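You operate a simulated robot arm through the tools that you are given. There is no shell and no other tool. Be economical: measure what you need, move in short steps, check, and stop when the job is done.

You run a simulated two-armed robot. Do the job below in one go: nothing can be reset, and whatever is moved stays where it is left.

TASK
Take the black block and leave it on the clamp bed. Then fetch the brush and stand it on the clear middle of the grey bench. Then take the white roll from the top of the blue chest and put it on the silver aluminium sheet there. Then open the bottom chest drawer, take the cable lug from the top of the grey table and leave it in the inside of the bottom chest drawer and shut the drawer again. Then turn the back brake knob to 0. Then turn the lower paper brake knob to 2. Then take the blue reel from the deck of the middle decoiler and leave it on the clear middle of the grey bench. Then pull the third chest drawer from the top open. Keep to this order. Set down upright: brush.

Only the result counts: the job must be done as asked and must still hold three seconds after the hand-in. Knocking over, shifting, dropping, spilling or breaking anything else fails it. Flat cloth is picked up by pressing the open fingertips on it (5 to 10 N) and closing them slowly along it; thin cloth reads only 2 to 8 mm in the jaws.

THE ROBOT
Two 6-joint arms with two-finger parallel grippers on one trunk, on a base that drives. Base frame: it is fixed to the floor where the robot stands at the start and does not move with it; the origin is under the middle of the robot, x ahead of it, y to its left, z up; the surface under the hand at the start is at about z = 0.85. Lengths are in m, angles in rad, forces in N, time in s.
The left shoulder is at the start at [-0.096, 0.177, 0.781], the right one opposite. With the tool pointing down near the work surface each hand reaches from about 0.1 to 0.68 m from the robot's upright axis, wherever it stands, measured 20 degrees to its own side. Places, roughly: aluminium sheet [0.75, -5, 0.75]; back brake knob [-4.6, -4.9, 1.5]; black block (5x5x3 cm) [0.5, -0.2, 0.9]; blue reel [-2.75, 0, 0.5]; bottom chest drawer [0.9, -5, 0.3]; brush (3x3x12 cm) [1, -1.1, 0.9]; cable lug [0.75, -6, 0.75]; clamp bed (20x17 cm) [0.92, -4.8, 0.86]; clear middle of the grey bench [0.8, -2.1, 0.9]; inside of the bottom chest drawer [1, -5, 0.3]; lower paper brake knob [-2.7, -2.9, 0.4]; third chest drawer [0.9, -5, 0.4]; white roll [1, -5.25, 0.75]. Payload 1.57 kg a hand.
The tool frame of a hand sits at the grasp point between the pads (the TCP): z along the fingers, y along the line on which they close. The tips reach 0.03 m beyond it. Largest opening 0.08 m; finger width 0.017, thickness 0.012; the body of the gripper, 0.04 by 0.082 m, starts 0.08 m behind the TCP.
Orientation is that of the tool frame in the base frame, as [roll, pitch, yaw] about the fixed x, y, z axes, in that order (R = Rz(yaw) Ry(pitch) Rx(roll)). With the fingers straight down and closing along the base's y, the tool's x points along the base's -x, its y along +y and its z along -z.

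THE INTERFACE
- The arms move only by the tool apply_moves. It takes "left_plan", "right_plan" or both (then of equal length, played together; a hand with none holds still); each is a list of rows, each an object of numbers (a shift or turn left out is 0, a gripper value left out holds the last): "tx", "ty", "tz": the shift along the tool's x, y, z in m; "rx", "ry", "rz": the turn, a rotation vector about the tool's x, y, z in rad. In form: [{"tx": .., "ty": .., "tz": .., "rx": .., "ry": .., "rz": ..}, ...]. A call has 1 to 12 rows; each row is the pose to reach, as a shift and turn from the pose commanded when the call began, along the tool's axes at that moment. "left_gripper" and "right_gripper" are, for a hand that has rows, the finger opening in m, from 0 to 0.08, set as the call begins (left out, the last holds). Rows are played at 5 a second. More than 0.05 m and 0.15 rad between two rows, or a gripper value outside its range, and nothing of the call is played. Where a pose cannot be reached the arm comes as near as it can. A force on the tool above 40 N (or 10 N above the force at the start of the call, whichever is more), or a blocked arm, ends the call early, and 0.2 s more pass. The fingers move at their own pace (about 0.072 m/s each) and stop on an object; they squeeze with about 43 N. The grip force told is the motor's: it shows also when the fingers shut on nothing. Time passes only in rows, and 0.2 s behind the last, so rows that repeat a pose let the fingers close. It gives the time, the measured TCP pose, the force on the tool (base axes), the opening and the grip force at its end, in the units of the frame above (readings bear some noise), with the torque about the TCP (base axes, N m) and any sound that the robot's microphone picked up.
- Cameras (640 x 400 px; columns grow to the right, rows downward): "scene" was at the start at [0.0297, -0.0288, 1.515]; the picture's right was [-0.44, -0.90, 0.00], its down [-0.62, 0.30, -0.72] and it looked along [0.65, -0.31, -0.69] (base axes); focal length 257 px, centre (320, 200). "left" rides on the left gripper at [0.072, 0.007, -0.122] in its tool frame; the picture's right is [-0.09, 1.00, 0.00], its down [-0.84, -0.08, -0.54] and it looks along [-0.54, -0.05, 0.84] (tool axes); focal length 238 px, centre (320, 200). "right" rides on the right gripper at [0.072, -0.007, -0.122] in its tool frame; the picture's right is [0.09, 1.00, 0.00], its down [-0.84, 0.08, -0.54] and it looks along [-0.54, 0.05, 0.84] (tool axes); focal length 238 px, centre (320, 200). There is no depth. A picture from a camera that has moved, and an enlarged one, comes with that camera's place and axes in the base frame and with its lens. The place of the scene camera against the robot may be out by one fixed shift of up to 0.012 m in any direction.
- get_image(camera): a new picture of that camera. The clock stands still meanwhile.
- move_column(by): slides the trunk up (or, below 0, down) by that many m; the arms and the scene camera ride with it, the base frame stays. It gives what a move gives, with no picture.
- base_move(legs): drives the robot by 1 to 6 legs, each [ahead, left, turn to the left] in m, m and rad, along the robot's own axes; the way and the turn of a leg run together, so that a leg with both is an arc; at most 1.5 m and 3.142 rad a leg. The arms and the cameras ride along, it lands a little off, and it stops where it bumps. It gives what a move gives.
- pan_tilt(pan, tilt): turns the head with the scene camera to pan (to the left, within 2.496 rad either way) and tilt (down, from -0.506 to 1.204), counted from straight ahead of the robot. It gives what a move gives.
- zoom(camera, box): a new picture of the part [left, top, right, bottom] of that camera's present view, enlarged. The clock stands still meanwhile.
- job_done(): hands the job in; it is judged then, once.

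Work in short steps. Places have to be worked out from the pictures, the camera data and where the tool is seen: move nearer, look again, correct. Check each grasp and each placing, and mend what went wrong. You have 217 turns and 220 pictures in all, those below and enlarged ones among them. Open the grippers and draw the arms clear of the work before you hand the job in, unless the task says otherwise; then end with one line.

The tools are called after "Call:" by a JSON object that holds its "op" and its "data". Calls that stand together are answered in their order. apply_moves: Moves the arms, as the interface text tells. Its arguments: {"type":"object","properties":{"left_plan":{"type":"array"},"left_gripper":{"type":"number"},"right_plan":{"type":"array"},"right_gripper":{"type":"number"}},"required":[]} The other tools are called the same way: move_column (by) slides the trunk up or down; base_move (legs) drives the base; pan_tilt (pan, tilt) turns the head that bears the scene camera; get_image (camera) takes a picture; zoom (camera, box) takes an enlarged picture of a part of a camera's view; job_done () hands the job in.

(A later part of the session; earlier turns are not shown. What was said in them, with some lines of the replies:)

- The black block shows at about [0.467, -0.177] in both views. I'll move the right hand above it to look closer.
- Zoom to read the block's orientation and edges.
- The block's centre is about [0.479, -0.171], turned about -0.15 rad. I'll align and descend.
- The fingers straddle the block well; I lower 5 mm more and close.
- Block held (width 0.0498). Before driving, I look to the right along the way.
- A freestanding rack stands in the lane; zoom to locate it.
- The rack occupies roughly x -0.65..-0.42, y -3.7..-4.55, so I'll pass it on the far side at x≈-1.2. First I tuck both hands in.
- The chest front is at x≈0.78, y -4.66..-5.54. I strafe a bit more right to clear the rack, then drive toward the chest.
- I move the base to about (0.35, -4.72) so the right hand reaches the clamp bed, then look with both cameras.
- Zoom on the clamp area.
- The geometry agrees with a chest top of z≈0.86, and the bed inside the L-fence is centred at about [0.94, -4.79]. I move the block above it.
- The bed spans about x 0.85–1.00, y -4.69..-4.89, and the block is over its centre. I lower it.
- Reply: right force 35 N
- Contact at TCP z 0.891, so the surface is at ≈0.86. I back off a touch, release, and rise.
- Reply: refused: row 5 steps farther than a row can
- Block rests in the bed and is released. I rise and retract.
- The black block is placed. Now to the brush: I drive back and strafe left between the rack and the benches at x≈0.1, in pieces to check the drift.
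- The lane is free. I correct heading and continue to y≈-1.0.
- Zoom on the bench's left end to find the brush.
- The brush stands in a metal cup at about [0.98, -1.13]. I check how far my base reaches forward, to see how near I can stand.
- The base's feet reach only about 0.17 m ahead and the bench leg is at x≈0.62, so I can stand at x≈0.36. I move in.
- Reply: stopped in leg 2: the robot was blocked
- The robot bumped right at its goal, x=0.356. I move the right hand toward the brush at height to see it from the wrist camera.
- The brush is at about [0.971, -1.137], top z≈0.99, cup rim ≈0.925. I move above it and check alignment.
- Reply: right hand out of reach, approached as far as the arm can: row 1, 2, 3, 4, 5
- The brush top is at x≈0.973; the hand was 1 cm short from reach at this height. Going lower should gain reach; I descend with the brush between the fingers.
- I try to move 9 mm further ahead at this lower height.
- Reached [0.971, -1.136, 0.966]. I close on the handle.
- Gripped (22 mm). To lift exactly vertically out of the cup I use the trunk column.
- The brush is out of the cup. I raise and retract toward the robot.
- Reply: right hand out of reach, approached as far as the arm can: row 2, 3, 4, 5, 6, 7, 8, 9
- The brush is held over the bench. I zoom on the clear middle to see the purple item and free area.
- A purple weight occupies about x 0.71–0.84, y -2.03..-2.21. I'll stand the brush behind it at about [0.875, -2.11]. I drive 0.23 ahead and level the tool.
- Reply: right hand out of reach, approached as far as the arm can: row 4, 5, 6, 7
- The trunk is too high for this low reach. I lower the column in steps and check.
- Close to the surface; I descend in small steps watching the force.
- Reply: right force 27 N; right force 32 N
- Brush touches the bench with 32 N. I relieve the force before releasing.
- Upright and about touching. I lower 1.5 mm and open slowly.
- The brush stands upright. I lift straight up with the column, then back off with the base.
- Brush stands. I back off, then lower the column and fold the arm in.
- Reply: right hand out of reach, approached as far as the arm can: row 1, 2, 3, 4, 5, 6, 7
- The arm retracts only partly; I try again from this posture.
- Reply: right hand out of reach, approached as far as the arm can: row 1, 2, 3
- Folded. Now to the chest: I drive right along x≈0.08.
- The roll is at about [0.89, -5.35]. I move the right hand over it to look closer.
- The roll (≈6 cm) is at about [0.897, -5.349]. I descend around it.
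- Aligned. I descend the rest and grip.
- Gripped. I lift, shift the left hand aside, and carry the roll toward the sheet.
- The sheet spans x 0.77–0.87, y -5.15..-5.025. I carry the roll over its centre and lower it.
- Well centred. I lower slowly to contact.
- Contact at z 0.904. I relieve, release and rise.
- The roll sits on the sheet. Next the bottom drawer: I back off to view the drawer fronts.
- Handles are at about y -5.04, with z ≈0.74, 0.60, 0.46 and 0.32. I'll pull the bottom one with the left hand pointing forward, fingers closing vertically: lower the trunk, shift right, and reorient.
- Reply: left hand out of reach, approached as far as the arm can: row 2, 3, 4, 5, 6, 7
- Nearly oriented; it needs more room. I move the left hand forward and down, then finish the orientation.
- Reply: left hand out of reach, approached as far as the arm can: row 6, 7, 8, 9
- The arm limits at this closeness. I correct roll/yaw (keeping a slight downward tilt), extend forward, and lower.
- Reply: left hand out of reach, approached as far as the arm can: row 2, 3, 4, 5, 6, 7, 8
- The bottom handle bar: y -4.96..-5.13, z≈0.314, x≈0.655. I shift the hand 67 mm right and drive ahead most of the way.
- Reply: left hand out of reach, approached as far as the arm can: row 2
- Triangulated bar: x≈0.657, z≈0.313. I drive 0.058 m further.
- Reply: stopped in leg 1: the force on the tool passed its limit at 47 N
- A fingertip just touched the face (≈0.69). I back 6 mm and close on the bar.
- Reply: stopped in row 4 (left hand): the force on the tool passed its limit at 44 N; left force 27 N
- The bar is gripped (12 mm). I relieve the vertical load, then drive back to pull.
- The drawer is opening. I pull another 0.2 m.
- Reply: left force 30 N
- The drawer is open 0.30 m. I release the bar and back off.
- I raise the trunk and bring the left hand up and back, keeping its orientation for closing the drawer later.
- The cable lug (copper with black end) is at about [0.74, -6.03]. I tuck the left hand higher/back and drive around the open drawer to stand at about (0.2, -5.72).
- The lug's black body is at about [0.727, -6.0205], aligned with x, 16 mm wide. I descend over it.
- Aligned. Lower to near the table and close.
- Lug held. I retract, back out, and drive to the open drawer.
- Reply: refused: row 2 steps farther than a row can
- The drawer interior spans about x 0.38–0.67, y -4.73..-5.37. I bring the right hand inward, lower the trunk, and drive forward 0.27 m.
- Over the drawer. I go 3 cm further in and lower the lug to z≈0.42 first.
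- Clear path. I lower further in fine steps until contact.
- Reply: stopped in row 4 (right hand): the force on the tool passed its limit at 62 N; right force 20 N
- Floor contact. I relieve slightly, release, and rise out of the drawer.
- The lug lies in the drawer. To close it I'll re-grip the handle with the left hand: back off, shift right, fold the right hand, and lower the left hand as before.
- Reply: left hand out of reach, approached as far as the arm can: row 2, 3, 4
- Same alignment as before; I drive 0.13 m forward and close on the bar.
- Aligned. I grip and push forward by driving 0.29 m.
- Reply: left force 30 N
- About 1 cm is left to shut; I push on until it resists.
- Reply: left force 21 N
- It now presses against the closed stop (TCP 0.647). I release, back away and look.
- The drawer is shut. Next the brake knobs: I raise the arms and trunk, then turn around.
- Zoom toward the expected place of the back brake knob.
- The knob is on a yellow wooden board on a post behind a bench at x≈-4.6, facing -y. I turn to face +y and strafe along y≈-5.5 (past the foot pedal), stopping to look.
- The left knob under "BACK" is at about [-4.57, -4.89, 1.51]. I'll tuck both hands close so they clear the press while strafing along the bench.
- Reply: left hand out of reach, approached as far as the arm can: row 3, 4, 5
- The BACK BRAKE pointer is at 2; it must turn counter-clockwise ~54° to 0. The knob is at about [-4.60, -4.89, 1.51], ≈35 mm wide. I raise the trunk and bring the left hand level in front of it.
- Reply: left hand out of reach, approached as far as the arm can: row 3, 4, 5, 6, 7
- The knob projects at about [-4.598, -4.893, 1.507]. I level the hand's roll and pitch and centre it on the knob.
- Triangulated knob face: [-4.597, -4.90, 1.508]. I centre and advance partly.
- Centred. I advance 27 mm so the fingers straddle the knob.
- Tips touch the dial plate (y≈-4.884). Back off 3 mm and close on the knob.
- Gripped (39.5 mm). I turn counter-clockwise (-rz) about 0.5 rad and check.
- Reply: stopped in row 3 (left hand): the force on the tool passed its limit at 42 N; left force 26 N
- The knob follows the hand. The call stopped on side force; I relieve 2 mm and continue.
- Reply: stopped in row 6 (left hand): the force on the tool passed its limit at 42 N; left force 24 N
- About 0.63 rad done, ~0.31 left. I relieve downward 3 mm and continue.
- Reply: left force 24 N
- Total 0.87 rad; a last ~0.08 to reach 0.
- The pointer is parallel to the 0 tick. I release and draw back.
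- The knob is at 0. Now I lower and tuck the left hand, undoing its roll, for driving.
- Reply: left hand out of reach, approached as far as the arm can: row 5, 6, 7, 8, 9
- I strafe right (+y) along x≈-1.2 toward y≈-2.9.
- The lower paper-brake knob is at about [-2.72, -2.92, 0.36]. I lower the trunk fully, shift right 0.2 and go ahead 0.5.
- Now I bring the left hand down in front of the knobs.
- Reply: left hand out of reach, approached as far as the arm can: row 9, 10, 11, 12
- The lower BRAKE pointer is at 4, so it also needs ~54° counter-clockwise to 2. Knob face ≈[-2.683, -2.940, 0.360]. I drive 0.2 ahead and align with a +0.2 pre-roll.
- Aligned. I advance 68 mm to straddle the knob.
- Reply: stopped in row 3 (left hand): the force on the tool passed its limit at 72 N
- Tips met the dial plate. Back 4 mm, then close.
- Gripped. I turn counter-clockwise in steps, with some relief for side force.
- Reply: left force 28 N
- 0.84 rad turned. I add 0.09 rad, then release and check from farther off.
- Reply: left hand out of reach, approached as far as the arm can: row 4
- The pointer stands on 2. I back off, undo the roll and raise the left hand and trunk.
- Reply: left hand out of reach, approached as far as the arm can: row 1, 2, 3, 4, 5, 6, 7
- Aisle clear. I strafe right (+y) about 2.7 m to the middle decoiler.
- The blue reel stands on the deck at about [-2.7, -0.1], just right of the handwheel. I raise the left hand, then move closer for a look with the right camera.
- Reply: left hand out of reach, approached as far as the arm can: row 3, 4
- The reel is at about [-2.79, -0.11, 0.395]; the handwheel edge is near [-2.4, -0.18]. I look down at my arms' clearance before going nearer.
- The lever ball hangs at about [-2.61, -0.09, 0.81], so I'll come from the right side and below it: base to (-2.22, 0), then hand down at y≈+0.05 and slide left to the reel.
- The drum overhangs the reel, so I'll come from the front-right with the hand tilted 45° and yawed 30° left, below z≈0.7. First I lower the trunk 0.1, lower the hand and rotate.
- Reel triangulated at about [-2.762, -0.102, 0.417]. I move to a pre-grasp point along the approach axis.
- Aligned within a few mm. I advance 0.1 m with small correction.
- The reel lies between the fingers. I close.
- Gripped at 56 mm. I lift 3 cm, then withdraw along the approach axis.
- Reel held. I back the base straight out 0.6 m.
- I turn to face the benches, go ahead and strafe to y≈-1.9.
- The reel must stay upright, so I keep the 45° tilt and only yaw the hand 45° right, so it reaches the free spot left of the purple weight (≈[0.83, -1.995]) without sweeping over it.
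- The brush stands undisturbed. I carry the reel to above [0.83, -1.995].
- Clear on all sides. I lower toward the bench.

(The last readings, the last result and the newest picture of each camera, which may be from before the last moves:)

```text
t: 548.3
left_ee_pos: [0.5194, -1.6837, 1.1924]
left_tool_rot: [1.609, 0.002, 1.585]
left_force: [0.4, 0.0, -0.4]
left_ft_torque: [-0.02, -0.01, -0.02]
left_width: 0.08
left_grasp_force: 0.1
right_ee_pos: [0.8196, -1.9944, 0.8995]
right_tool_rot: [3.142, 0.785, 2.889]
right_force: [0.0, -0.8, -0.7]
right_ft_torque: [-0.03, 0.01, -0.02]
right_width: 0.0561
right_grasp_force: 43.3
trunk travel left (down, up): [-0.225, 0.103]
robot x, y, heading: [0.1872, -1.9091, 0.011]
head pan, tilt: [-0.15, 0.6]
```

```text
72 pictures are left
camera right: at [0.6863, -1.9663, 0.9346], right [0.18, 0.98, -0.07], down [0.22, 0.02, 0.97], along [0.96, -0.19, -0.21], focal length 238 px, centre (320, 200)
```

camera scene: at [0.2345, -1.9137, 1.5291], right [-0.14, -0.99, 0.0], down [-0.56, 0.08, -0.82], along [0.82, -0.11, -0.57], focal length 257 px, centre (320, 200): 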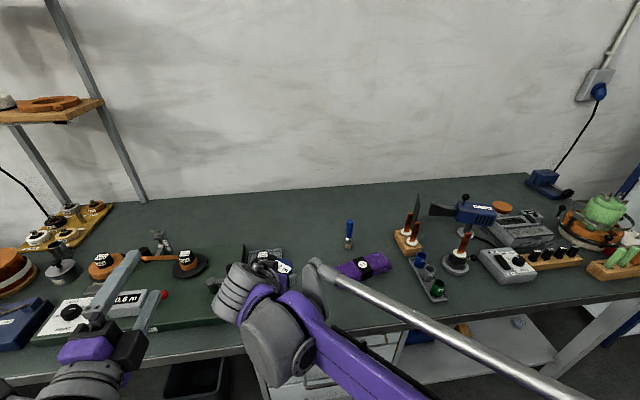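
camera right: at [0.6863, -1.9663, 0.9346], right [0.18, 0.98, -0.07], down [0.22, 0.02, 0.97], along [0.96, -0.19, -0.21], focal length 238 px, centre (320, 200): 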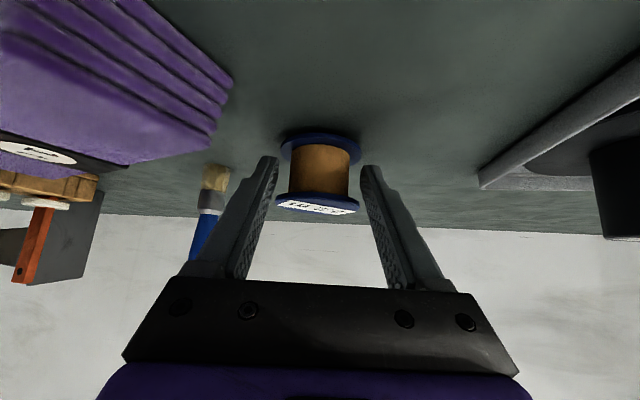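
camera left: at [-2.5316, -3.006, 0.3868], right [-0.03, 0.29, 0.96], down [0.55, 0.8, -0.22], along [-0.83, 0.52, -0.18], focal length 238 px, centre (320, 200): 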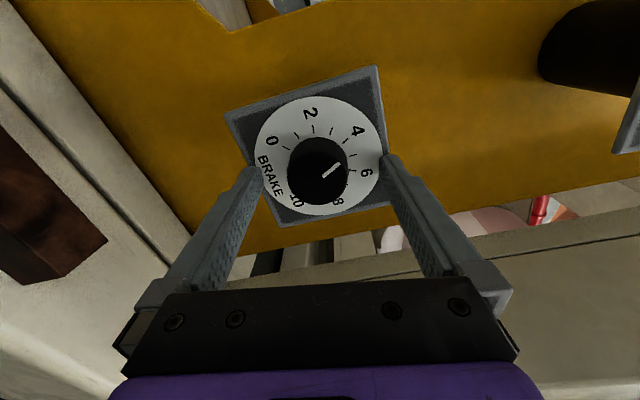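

Call:
{"op": "apply_moves", "data": {"right_plan": [{"tx": 0.003, "tz": 0.003}, {"tx": 0.005, "tz": 0.005}, {"tx": 0.006, "tz": 0.006}]}}

```text
t: 549.1
left_ee_pos: [0.5176, -1.6847, 1.1948]
left_tool_rot: [1.605, -0.001, 1.585]
left_force: [0.1, -0.4, 0.4]
left_ft_torque: [0.04, 0.03, -0.04]
left_width: 0.08
left_grasp_force: 0.1
right_ee_pos: [0.8206, -1.9928, 0.895]
right_tool_rot: [3.141, 0.792, 2.894]
right_force: [5.9, -3.6, 39.6]
right_ft_torque: [-0.24, -0.97, -0.06]
right_width: 0.0566
right_grasp_force: 43.2
trunk travel left (down, up): [-0.225, 0.103]
robot x, y, heading: [0.1923, -1.9108, 0.009]
head pan, tilt: [-0.15, 0.6]
```

Contact. I relieve the force and release.

Call:
{"op": "apply_moves", "data": {"right_plan": [{"tx": -0.003, "tz": -0.003}, {"tx": -0.003, "tz": -0.003}]}}

Call:
{"op": "apply_moves", "data": {"right_plan": [{"tz": 0}, {"tz": 0}, {"tz": 0}], "right_gripper": 0.08}}

Call:
{"op": "get_image", "data": {"camera": "right"}}

```text
t: 549.7
left_ee_pos: [0.5194, -1.6846, 1.1947]
left_tool_rot: [1.607, 0.0, 1.586]
left_force: [-0.1, 0.1, 0.6]
left_ft_torque: [-0.01, -0.01, -0.01]
left_width: 0.0801
left_grasp_force: 0.0
right_ee_pos: [0.8198, -1.9937, 0.8952]
right_tool_rot: [-3.141, 0.782, 2.888]
right_force: [-0.4, -2.5, 8.5]
right_ft_torque: [-0.19, -0.42, -0.12]
right_width: 0.0563
right_grasp_force: 42.5
trunk travel left (down, up): [-0.225, 0.103]
robot x, y, heading: [0.1945, -1.9095, 0.006]
head pan, tilt: [-0.15, 0.6]
```

```text
t: 550.5
left_ee_pos: [0.5196, -1.6837, 1.1925]
left_tool_rot: [1.609, 0.001, 1.585]
left_force: [0.3, -0.1, 0.0]
left_ft_torque: [-0.01, 0.0, 0.03]
left_width: 0.08
left_grasp_force: 0.1
right_ee_pos: [0.8208, -1.9942, 0.8957]
right_tool_rot: [-3.14, 0.782, 2.89]
right_force: [-1.2, 0.1, 0.5]
right_ft_torque: [0.02, -0.04, -0.04]
right_width: 0.08
right_grasp_force: 0.0
trunk travel left (down, up): [-0.225, 0.103]
robot x, y, heading: [0.1927, -1.9095, 0.012]
head pan, tilt: [-0.15, 0.6]
```

```text
71 pictures are left
camera right: at [0.6876, -1.9657, 0.93], right [0.18, 0.98, -0.07], down [0.22, 0.02, 0.97], along [0.96, -0.19, -0.21], focal length 238 px, centre (320, 200)
```

right: 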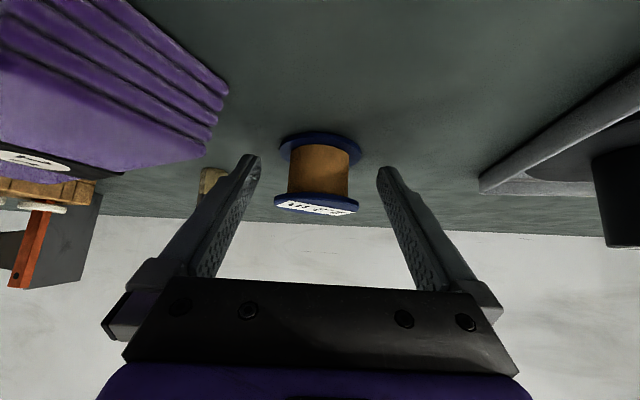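

The reel stands on the bench. I withdraw along the tool axis.

Call:
{"op": "apply_moves", "data": {"right_plan": [{"tz": -0.04}, {"tz": -0.08}, {"tz": -0.12}, {"tx": -0.02, "tz": -0.16}, {"tx": -0.03, "tz": -0.2}]}}

Call:
{"op": "base_move", "data": {"legs": [[-0.2, 0, 0]]}}

Call:
{"op": "zoom", "data": {"camera": "scene", "box": [180, 130, 436, 290]}}

```text
t: 551.7
left_ee_pos: [0.519, -1.6841, 1.1935]
left_tool_rot: [1.608, 0.002, 1.585]
left_force: [0.2, 0.2, -0.1]
left_ft_torque: [-0.02, -0.03, -0.02]
left_width: 0.08
left_grasp_force: 0.1
right_ee_pos: [0.703, -1.9652, 1.0578]
right_tool_rot: [-3.141, 0.784, 2.891]
right_force: [0.0, -0.5, 0.0]
right_ft_torque: [-0.05, -0.02, 0.01]
right_width: 0.0798
right_grasp_force: 0.0
trunk travel left (down, up): [-0.225, 0.103]
robot x, y, heading: [0.1887, -1.9074, 0.004]
head pan, tilt: [-0.15, 0.6]
```

```text
t: 553.3
left_ee_pos: [0.3239, -1.6851, 1.1927]
left_tool_rot: [1.609, 0.001, 1.587]
left_force: [0.2, 0.3, 0.1]
left_ft_torque: [0.01, 0.0, 0.02]
left_width: 0.0799
left_grasp_force: 0.0
right_ee_pos: [0.5099, -1.9668, 1.0577]
right_tool_rot: [3.141, 0.785, 2.892]
right_force: [-0.6, 0.9, -0.1]
right_ft_torque: [-0.01, 0.0, -0.01]
right_width: 0.08
right_grasp_force: 0.0
trunk travel left (down, up): [-0.225, 0.103]
robot x, y, heading: [-0.0025, -1.9136, 0.015]
head pan, tilt: [-0.15, 0.6]
```

```text
2.50 times, centred on (308, 210) of scene
camera zoom: at [0.0397, -1.9159, 1.5291], right [-0.14, -0.99, 0.0], down [-0.56, 0.08, -0.83], along [0.82, -0.11, -0.56], focal length 643 px, centre (350, 175)
```

zoom: 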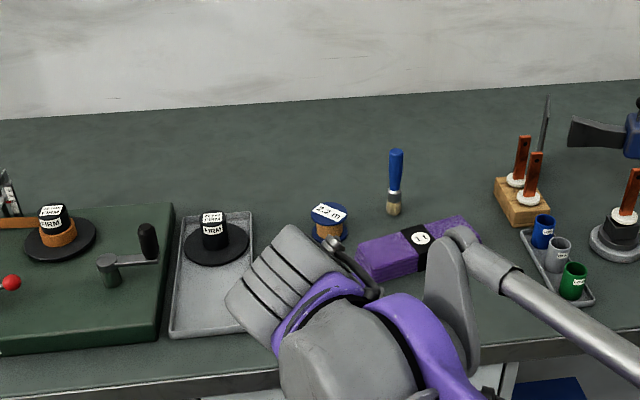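

Reel and brush both stand well. Now to the chest for the third drawer: I tuck the right hand and strafe right.

Call:
{"op": "apply_moves", "data": {"right_plan": [{"tx": 0.03, "ty": -0.01, "tz": -0.03}, {"tx": 0.06, "ty": -0.02, "tz": -0.06}, {"tx": 0.09, "ty": -0.03, "tz": -0.09}, {"tx": 0.103, "ty": -0.037, "tz": -0.103}]}}

Call:
{"op": "base_move", "data": {"legs": [[0.07, 0, -0.013], [0, -1.2, 0]]}}

```text
t: 554.3
left_ee_pos: [0.3258, -1.6858, 1.1945]
left_tool_rot: [1.609, 0.003, 1.587]
left_force: [0.2, -0.4, -0.8]
left_ft_torque: [0.02, -0.01, 0.03]
left_width: 0.0801
left_grasp_force: 0.1
right_ee_pos: [0.3605, -1.9666, 1.0582]
right_tool_rot: [3.141, 0.785, 2.893]
right_force: [0.8, 1.1, 0.2]
right_ft_torque: [-0.01, 0.0, -0.02]
right_width: 0.0802
right_grasp_force: 0.0
trunk travel left (down, up): [-0.225, 0.103]
robot x, y, heading: [-0.0075, -1.9123, 0.02]
head pan, tilt: [-0.15, 0.6]
```

```text
t: 565.8
left_ee_pos: [0.3884, -2.9177, 1.1929]
left_tool_rot: [1.609, 0.001, 1.552]
left_force: [0.5, 0.3, 0.3]
left_ft_torque: [-0.02, 0.01, 0.01]
left_width: 0.08
left_grasp_force: 0.1
right_ee_pos: [0.4138, -3.2015, 1.0582]
right_tool_rot: [3.141, 0.783, 2.857]
right_force: [0.9, 0.7, -0.1]
right_ft_torque: [0.02, -0.01, 0.02]
right_width: 0.0798
right_grasp_force: 0.0
trunk travel left (down, up): [-0.225, 0.103]
robot x, y, heading: [0.0538, -3.1348, -0.019]
head pan, tilt: [-0.15, 0.6]
```

Call:
{"op": "base_move", "data": {"legs": [[0.02, 0, 0.02], [0, -1.1, 0], [-0.02, -0.95, 0.0], [-0.3, 0, 0]]}}

Call:
{"op": "pan_tilt", "data": {"pan": 0, "tilt": 0.75}}

Call:
{"op": "move_column", "data": {"by": -0.22}}

Call:
{"op": "get_image", "data": {"camera": "scene"}}

```text
t: 585.8
left_ee_pos: [0.0627, -4.929, 1.1944]
left_tool_rot: [1.609, 0.001, 1.546]
left_force: [0.2, 0.6, 0.0]
left_ft_torque: [0.03, -0.02, 0.0]
left_width: 0.0798
left_grasp_force: 0.1
right_ee_pos: [0.086, -5.2117, 1.0582]
right_tool_rot: [3.141, 0.785, 2.851]
right_force: [0.2, 0.0, 0.0]
right_ft_torque: [-0.02, 0.04, 0.0]
right_width: 0.0801
right_grasp_force: 0.1
trunk travel left (down, up): [-0.225, 0.103]
robot x, y, heading: [-0.2749, -5.1361, -0.028]
head pan, tilt: [-0.15, 0.6]
```

```text
t: 586.5
left_ee_pos: [0.0637, -4.9284, 1.1936]
left_tool_rot: [1.608, 0.0, 1.546]
left_force: [-0.2, 0.7, 0.4]
left_ft_torque: [0.0, 0.02, -0.02]
left_width: 0.0799
left_grasp_force: 0.1
right_ee_pos: [0.0869, -5.2111, 1.0589]
right_tool_rot: [3.141, 0.783, 2.852]
right_force: [-0.1, -0.2, -0.1]
right_ft_torque: [0.0, 0.02, 0.02]
right_width: 0.0798
right_grasp_force: 0.2
trunk travel left (down, up): [-0.225, 0.103]
robot x, y, heading: [-0.2756, -5.144, -0.026]
head pan, tilt: [0.0, 0.75]
```

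```text
t: 588.8
left_ee_pos: [0.0883, -4.9292, 0.959]
left_tool_rot: [1.64, 0.002, 1.545]
left_force: [-0.1, 0.5, 0.1]
left_ft_torque: [0.01, -0.01, 0.01]
left_width: 0.08
left_grasp_force: 0.0
right_ee_pos: [0.0858, -5.2104, 0.837]
right_tool_rot: [-3.139, 0.783, 2.85]
right_force: [-1.5, 0.2, -0.8]
right_ft_torque: [-0.04, 0.0, 0.0]
right_width: 0.0798
right_grasp_force: 0.1
trunk travel left (down, up): [-0.005, 0.323]
robot x, y, heading: [-0.2755, -5.1414, -0.025]
head pan, tilt: [0.0, 0.75]
```

```text
69 pictures are left
camera scene: at [-0.1877, -5.1354, 1.2939], right [-0.03, -1.0, 0.0], down [-0.68, 0.02, -0.73], along [0.73, -0.02, -0.68], focal length 257 px, centre (320, 200)
```

scene: 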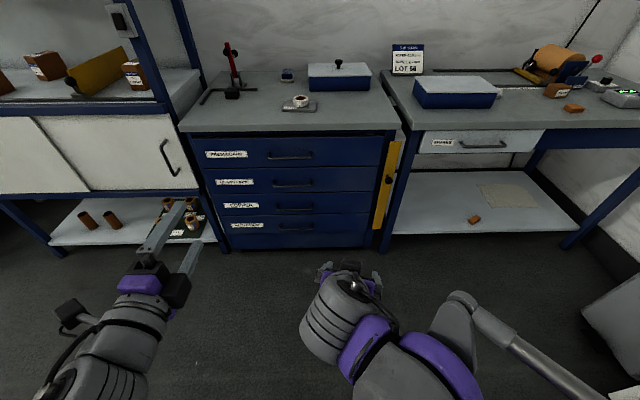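

I correct heading, shift 0.11 right, and lower the left hand to the third drawer's handle height (z≈0.452).

Call:
{"op": "base_move", "data": {"legs": [[0, -0.09, 0.026]]}}

Call:
{"op": "apply_moves", "data": {"left_plan": [{"ty": -0.03, "tz": 0.03}, {"ty": -0.06, "tz": 0.06}, {"ty": -0.09, "tz": 0.09}, {"ty": -0.13, "tz": 0.12}, {"ty": -0.17, "tz": 0.14}, {"ty": -0.21, "tz": 0.16}, {"ty": -0.25, "tz": 0.18}, {"ty": -0.29, "tz": 0.19}, {"ty": -0.335, "tz": 0.2}, {"ty": -0.38, "tz": 0.21}, {"ty": -0.425, "tz": 0.22}, {"ty": -0.47, "tz": 0.23}]}}

Call:
{"op": "get_image", "data": {"camera": "left"}}

```text
t: 590.3
left_ee_pos: [0.0823, -5.0086, 0.9583]
left_tool_rot: [1.64, 0.002, 1.573]
left_force: [-0.3, 0.3, 1.0]
left_ft_torque: [-0.02, 0.03, 0.0]
left_width: 0.0799
left_grasp_force: 0.1
right_ee_pos: [0.0863, -5.2907, 0.8382]
right_tool_rot: [-3.141, 0.784, 2.879]
right_force: [0.5, 0.7, -1.0]
right_ft_torque: [-0.04, 0.02, 0.01]
right_width: 0.08
right_grasp_force: 0.0
trunk travel left (down, up): [-0.005, 0.323]
robot x, y, heading: [-0.2759, -5.2305, -0.004]
head pan, tilt: [0.0, 0.75]
```

```text
t: 592.9
left_ee_pos: [0.3002, -5.0091, 0.4816]
left_tool_rot: [1.644, 0.003, 1.574]
left_force: [0.2, 0.4, 0.0]
left_ft_torque: [0.0, 0.04, 0.01]
left_width: 0.0799
left_grasp_force: 0.2
left hand out of reach, approached as far as the arm can: row 11, 12
right_ee_pos: [0.0872, -5.2901, 0.8384]
right_tool_rot: [-3.14, 0.786, 2.878]
right_force: [-0.1, 0.7, 0.2]
right_ft_torque: [-0.01, 0.0, 0.01]
right_width: 0.0801
right_grasp_force: 0.0
trunk travel left (down, up): [-0.005, 0.323]
robot x, y, heading: [-0.2783, -5.2324, 0.005]
head pan, tilt: [0.0, 0.75]
```

```text
68 pictures are left
camera left: at [0.1793, -4.9371, 0.4984], right [0.07, -0.09, 0.99], down [-0.55, -0.84, -0.04], along [0.84, -0.54, -0.11], focal length 238 px, centre (320, 200)
```

left: 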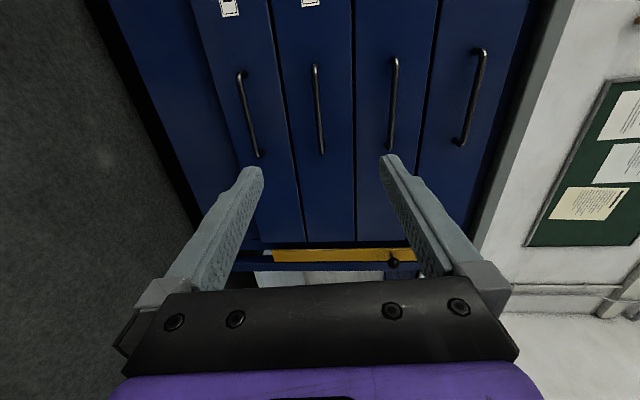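

Third handle: y≈-5.034, z≈0.452. I align the hand and drive forward.

Call:
{"op": "apply_moves", "data": {"left_plan": [{"tx": -0.015, "ty": -0.015}, {"tx": -0.028, "ty": -0.029}, {"tx": -0.028, "ty": -0.029}]}}

Call:
{"op": "base_move", "data": {"legs": [[0.28, 0, -0.005]]}}

Call:
{"op": "get_image", "data": {"camera": "left"}}

```text
t: 593.7
left_ee_pos: [0.3102, -5.0369, 0.4553]
left_tool_rot: [1.642, 0.002, 1.573]
left_force: [-0.6, 0.5, 0.0]
left_ft_torque: [0.01, -0.01, 0.02]
left_width: 0.0799
left_grasp_force: 0.1
left hand out of reach, approached as far as the arm can: row 1, 2, 3
right_ee_pos: [0.0864, -5.29, 0.8391]
right_tool_rot: [-3.141, 0.784, 2.879]
right_force: [0.5, -0.4, 0.6]
right_ft_torque: [0.0, -0.01, 0.02]
right_width: 0.0801
right_grasp_force: 0.1
trunk travel left (down, up): [-0.005, 0.323]
robot x, y, heading: [-0.2786, -5.2318, 0.004]
head pan, tilt: [0.0, 0.75]
```

```text
t: 595.6
left_ee_pos: [0.5926, -5.0394, 0.4562]
left_tool_rot: [1.643, 0.002, 1.569]
left_force: [-0.3, -0.2, -0.1]
left_ft_torque: [0.0, 0.0, 0.02]
left_width: 0.0799
left_grasp_force: 0.0
right_ee_pos: [0.3684, -5.2927, 0.8393]
right_tool_rot: [-3.141, 0.784, 2.877]
right_force: [0.5, 0.3, 0.0]
right_ft_torque: [0.02, -0.01, 0.0]
right_width: 0.0799
right_grasp_force: 0.1
trunk travel left (down, up): [-0.005, 0.323]
robot x, y, heading: [0.0047, -5.2326, -0.003]
head pan, tilt: [0.0, 0.75]
```

```text
67 pictures are left
camera left: at [0.4717, -4.9668, 0.473], right [0.07, -0.09, 0.99], down [-0.55, -0.84, -0.04], along [0.83, -0.54, -0.11], focal length 238 px, centre (320, 200)
```

left: 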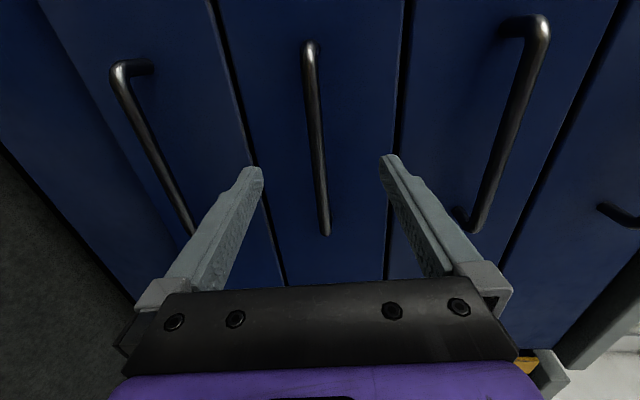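

The third handle is centred between the fingers. Forward 5 cm, then grip.

Call:
{"op": "base_move", "data": {"legs": [[0.05, 0, 0]]}}

Call:
{"op": "apply_moves", "data": {"left_plan": [{"ty": -0.003}, {"ty": -0.003}, {"ty": -0.003}, {"ty": -0.003}], "left_gripper": 0.0}}

Call:
{"op": "get_image", "data": {"camera": "left"}}

```text
t: 596.6
left_ee_pos: [0.6426, -5.0404, 0.4565]
left_tool_rot: [1.642, 0.001, 1.567]
left_force: [0.0, -0.6, -0.1]
left_ft_torque: [-0.01, 0.01, 0.0]
left_width: 0.0802
left_grasp_force: 0.0
right_ee_pos: [0.4184, -5.2941, 0.838]
right_tool_rot: [-3.141, 0.783, 2.876]
right_force: [-0.3, -0.8, 0.1]
right_ft_torque: [0.0, 0.02, 0.01]
right_width: 0.0798
right_grasp_force: 0.0
trunk travel left (down, up): [-0.005, 0.323]
robot x, y, heading: [0.0528, -5.2312, -0.005]
head pan, tilt: [0.0, 0.75]
```

```text
t: 597.6
left_ee_pos: [0.643, -5.039, 0.4512]
left_tool_rot: [1.65, 0.003, 1.566]
left_force: [-16.6, -4.3, -29.9]
left_ft_torque: [0.06, 0.36, -0.05]
left_width: 0.0118
left_grasp_force: 29.1
right_ee_pos: [0.4178, -5.2939, 0.8384]
right_tool_rot: [-3.14, 0.784, 2.874]
right_force: [0.0, -0.5, 0.5]
right_ft_torque: [0.0, 0.01, 0.02]
right_width: 0.0803
right_grasp_force: 0.0
trunk travel left (down, up): [-0.005, 0.323]
robot x, y, heading: [0.0578, -5.2324, -0.007]
head pan, tilt: [0.0, 0.75]
```

```text
66 pictures are left
camera left: at [0.5219, -4.9672, 0.4686], right [0.08, -0.09, 0.99], down [-0.55, -0.84, -0.03], along [0.83, -0.54, -0.11], focal length 238 px, centre (320, 200)
```

left: 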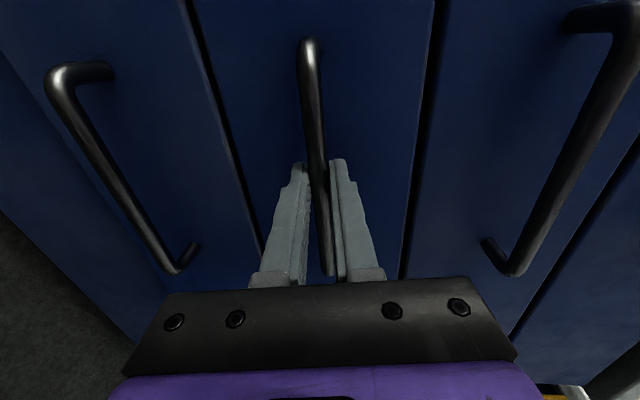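

Gripped. I relieve 3 mm downward and pull back with the base.

Call:
{"op": "apply_moves", "data": {"left_plan": [{"ty": -0.003}, {"ty": -0.003}]}}

Call:
{"op": "base_move", "data": {"legs": [[-0.15, 0, 0.0]]}}

Call:
{"op": "base_move", "data": {"legs": [[-0.15, 0, 0.0]]}}

Call:
{"op": "get_image", "data": {"camera": "scene"}}

```text
t: 598.2
left_ee_pos: [0.644, -5.0399, 0.4515]
left_tool_rot: [1.644, 0.003, 1.568]
left_force: [-28.6, -2.1, -15.5]
left_ft_torque: [0.05, 0.26, -0.03]
left_width: 0.012
left_grasp_force: 28.8
right_ee_pos: [0.4169, -5.2926, 0.8386]
right_tool_rot: [-3.14, 0.784, 2.875]
right_force: [0.9, -0.7, 0.3]
right_ft_torque: [0.0, 0.04, -0.02]
right_width: 0.08
right_grasp_force: 0.1
trunk travel left (down, up): [-0.005, 0.323]
robot x, y, heading: [0.0559, -5.2316, -0.005]
head pan, tilt: [0.0, 0.75]
```

```text
t: 599.5
left_ee_pos: [0.4914, -5.0401, 0.4506]
left_tool_rot: [1.642, 0.002, 1.564]
left_force: [0.8, -3.0, -3.4]
left_ft_torque: [0.05, 0.06, -0.27]
left_width: 0.0118
left_grasp_force: 28.8
right_ee_pos: [0.2656, -5.2933, 0.8383]
right_tool_rot: [3.14, 0.784, 2.875]
right_force: [0.2, -0.3, -0.1]
right_ft_torque: [0.02, 0.0, -0.02]
right_width: 0.0801
right_grasp_force: 0.1
trunk travel left (down, up): [-0.005, 0.323]
robot x, y, heading: [-0.0988, -5.229, -0.007]
head pan, tilt: [0.0, 0.75]
```

```text
t: 600.9
left_ee_pos: [0.342, -5.039, 0.4499]
left_tool_rot: [1.642, 0.001, 1.566]
left_force: [0.8, -15.2, -4.7]
left_ft_torque: [-0.02, 0.11, -0.38]
left_width: 0.0117
left_grasp_force: 29.2
right_ee_pos: [0.1161, -5.2923, 0.8378]
right_tool_rot: [-3.14, 0.783, 2.875]
right_force: [-0.4, 0.2, 0.2]
right_ft_torque: [0.0, 0.04, -0.02]
right_width: 0.0799
right_grasp_force: 0.1
trunk travel left (down, up): [-0.005, 0.323]
robot x, y, heading: [-0.2482, -5.2296, -0.004]
head pan, tilt: [0.0, 0.75]
```

```text
65 pictures are left
camera scene: at [-0.1596, -5.2229, 1.2938], right [-0.01, -1.0, 0.0], down [-0.68, 0.0, -0.73], along [0.73, 0.0, -0.68], focal length 257 px, centre (320, 200)
```

scene: 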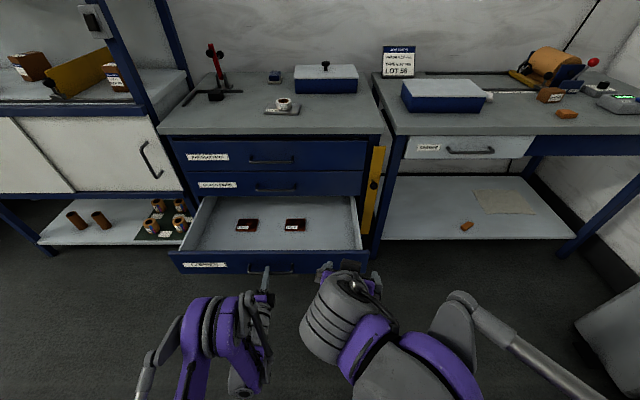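

The third drawer is open 0.30 m. I pull gently a bit more, then release and back off.

Call:
{"op": "base_move", "data": {"legs": [[-0.05, 0, 0.0]]}}

Call:
{"op": "apply_moves", "data": {"left_plan": [{"tz": 0}, {"tz": 0}, {"tz": 0}], "left_gripper": 0.08}}

Call:
{"op": "base_move", "data": {"legs": [[-0.3, 0, 0.0]]}}

Call:
{"op": "get_image", "data": {"camera": "scene"}}

Call:
{"op": "get_image", "data": {"camera": "left"}}

```text
t: 601.9
left_ee_pos: [0.2916, -5.0392, 0.4505]
left_tool_rot: [1.641, 0.002, 1.565]
left_force: [-2.1, -7.2, -2.7]
left_ft_torque: [0.02, 0.06, -0.25]
left_width: 0.0121
left_grasp_force: 28.9
right_ee_pos: [0.0667, -5.2915, 0.8382]
right_tool_rot: [-3.142, 0.783, 2.875]
right_force: [0.0, 0.1, 0.0]
right_ft_torque: [-0.02, 0.01, 0.01]
right_width: 0.0799
right_grasp_force: 0.0
trunk travel left (down, up): [-0.005, 0.323]
robot x, y, heading: [-0.2972, -5.2305, -0.004]
head pan, tilt: [0.0, 0.75]
```

```text
t: 602.6
left_ee_pos: [0.2914, -5.0391, 0.4505]
left_tool_rot: [1.643, 0.002, 1.566]
left_force: [-0.1, 0.5, -0.1]
left_ft_torque: [-0.02, -0.03, 0.01]
left_width: 0.0801
left_grasp_force: 0.0
right_ee_pos: [0.0675, -5.2914, 0.8386]
right_tool_rot: [3.141, 0.783, 2.877]
right_force: [-0.2, -0.8, 0.7]
right_ft_torque: [0.01, 0.03, 0.02]
right_width: 0.08
right_grasp_force: 0.0
trunk travel left (down, up): [-0.005, 0.323]
robot x, y, heading: [-0.2939, -5.2282, -0.006]
head pan, tilt: [0.0, 0.75]
```

```text
t: 604.7
left_ee_pos: [-0.0046, -5.0382, 0.4508]
left_tool_rot: [1.641, 0.002, 1.565]
left_force: [-0.3, -0.5, 0.1]
left_ft_torque: [0.02, -0.02, -0.01]
left_width: 0.0801
left_grasp_force: 0.1
right_ee_pos: [-0.2302, -5.2898, 0.8373]
right_tool_rot: [3.141, 0.784, 2.873]
right_force: [0.2, -0.7, -0.3]
right_ft_torque: [0.01, -0.02, 0.01]
right_width: 0.0799
right_grasp_force: 0.1
trunk travel left (down, up): [-0.005, 0.323]
robot x, y, heading: [-0.5923, -5.2244, -0.006]
head pan, tilt: [0.0, 0.75]
```

```text
64 pictures are left
camera scene: at [-0.5064, -5.2207, 1.2939], right [-0.01, -1.0, 0.0], down [-0.68, 0.0, -0.73], along [0.73, 0.0, -0.68], focal length 257 px, centre (320, 200)
```

scene: 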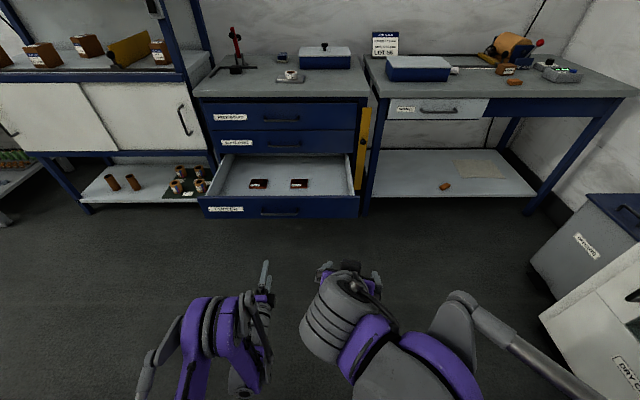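

```text
63 pictures are left
camera left: at [-0.1253, -4.9656, 0.4676], right [0.07, -0.09, 0.99], down [-0.55, -0.83, -0.04], along [0.83, -0.55, -0.11], focal length 238 px, centre (320, 200)
```

left: 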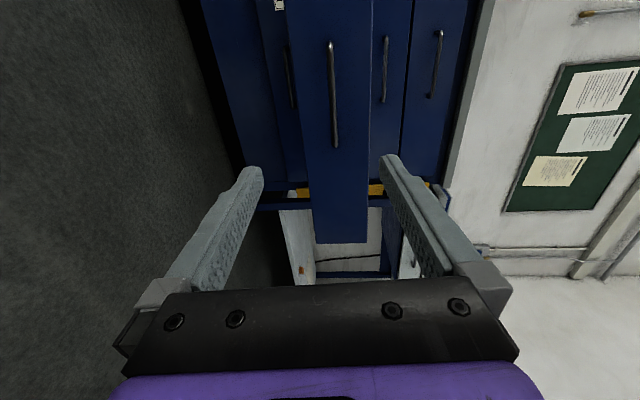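

The third drawer is open, the bottom one shut, grippers are open and the arms are clear of everything. I hand the job in.

Call:
{"op": "job_done", "data": {}}

```text
The job is handed in.
```

All eight steps were done in the order asked and the job is handed in; the score has not come back. The two brake knobs were set by eye and read 0 and 2. The brush and reel stand just behind and to the left of the purple weight, because it takes up part of the clear middle of the grey bench.
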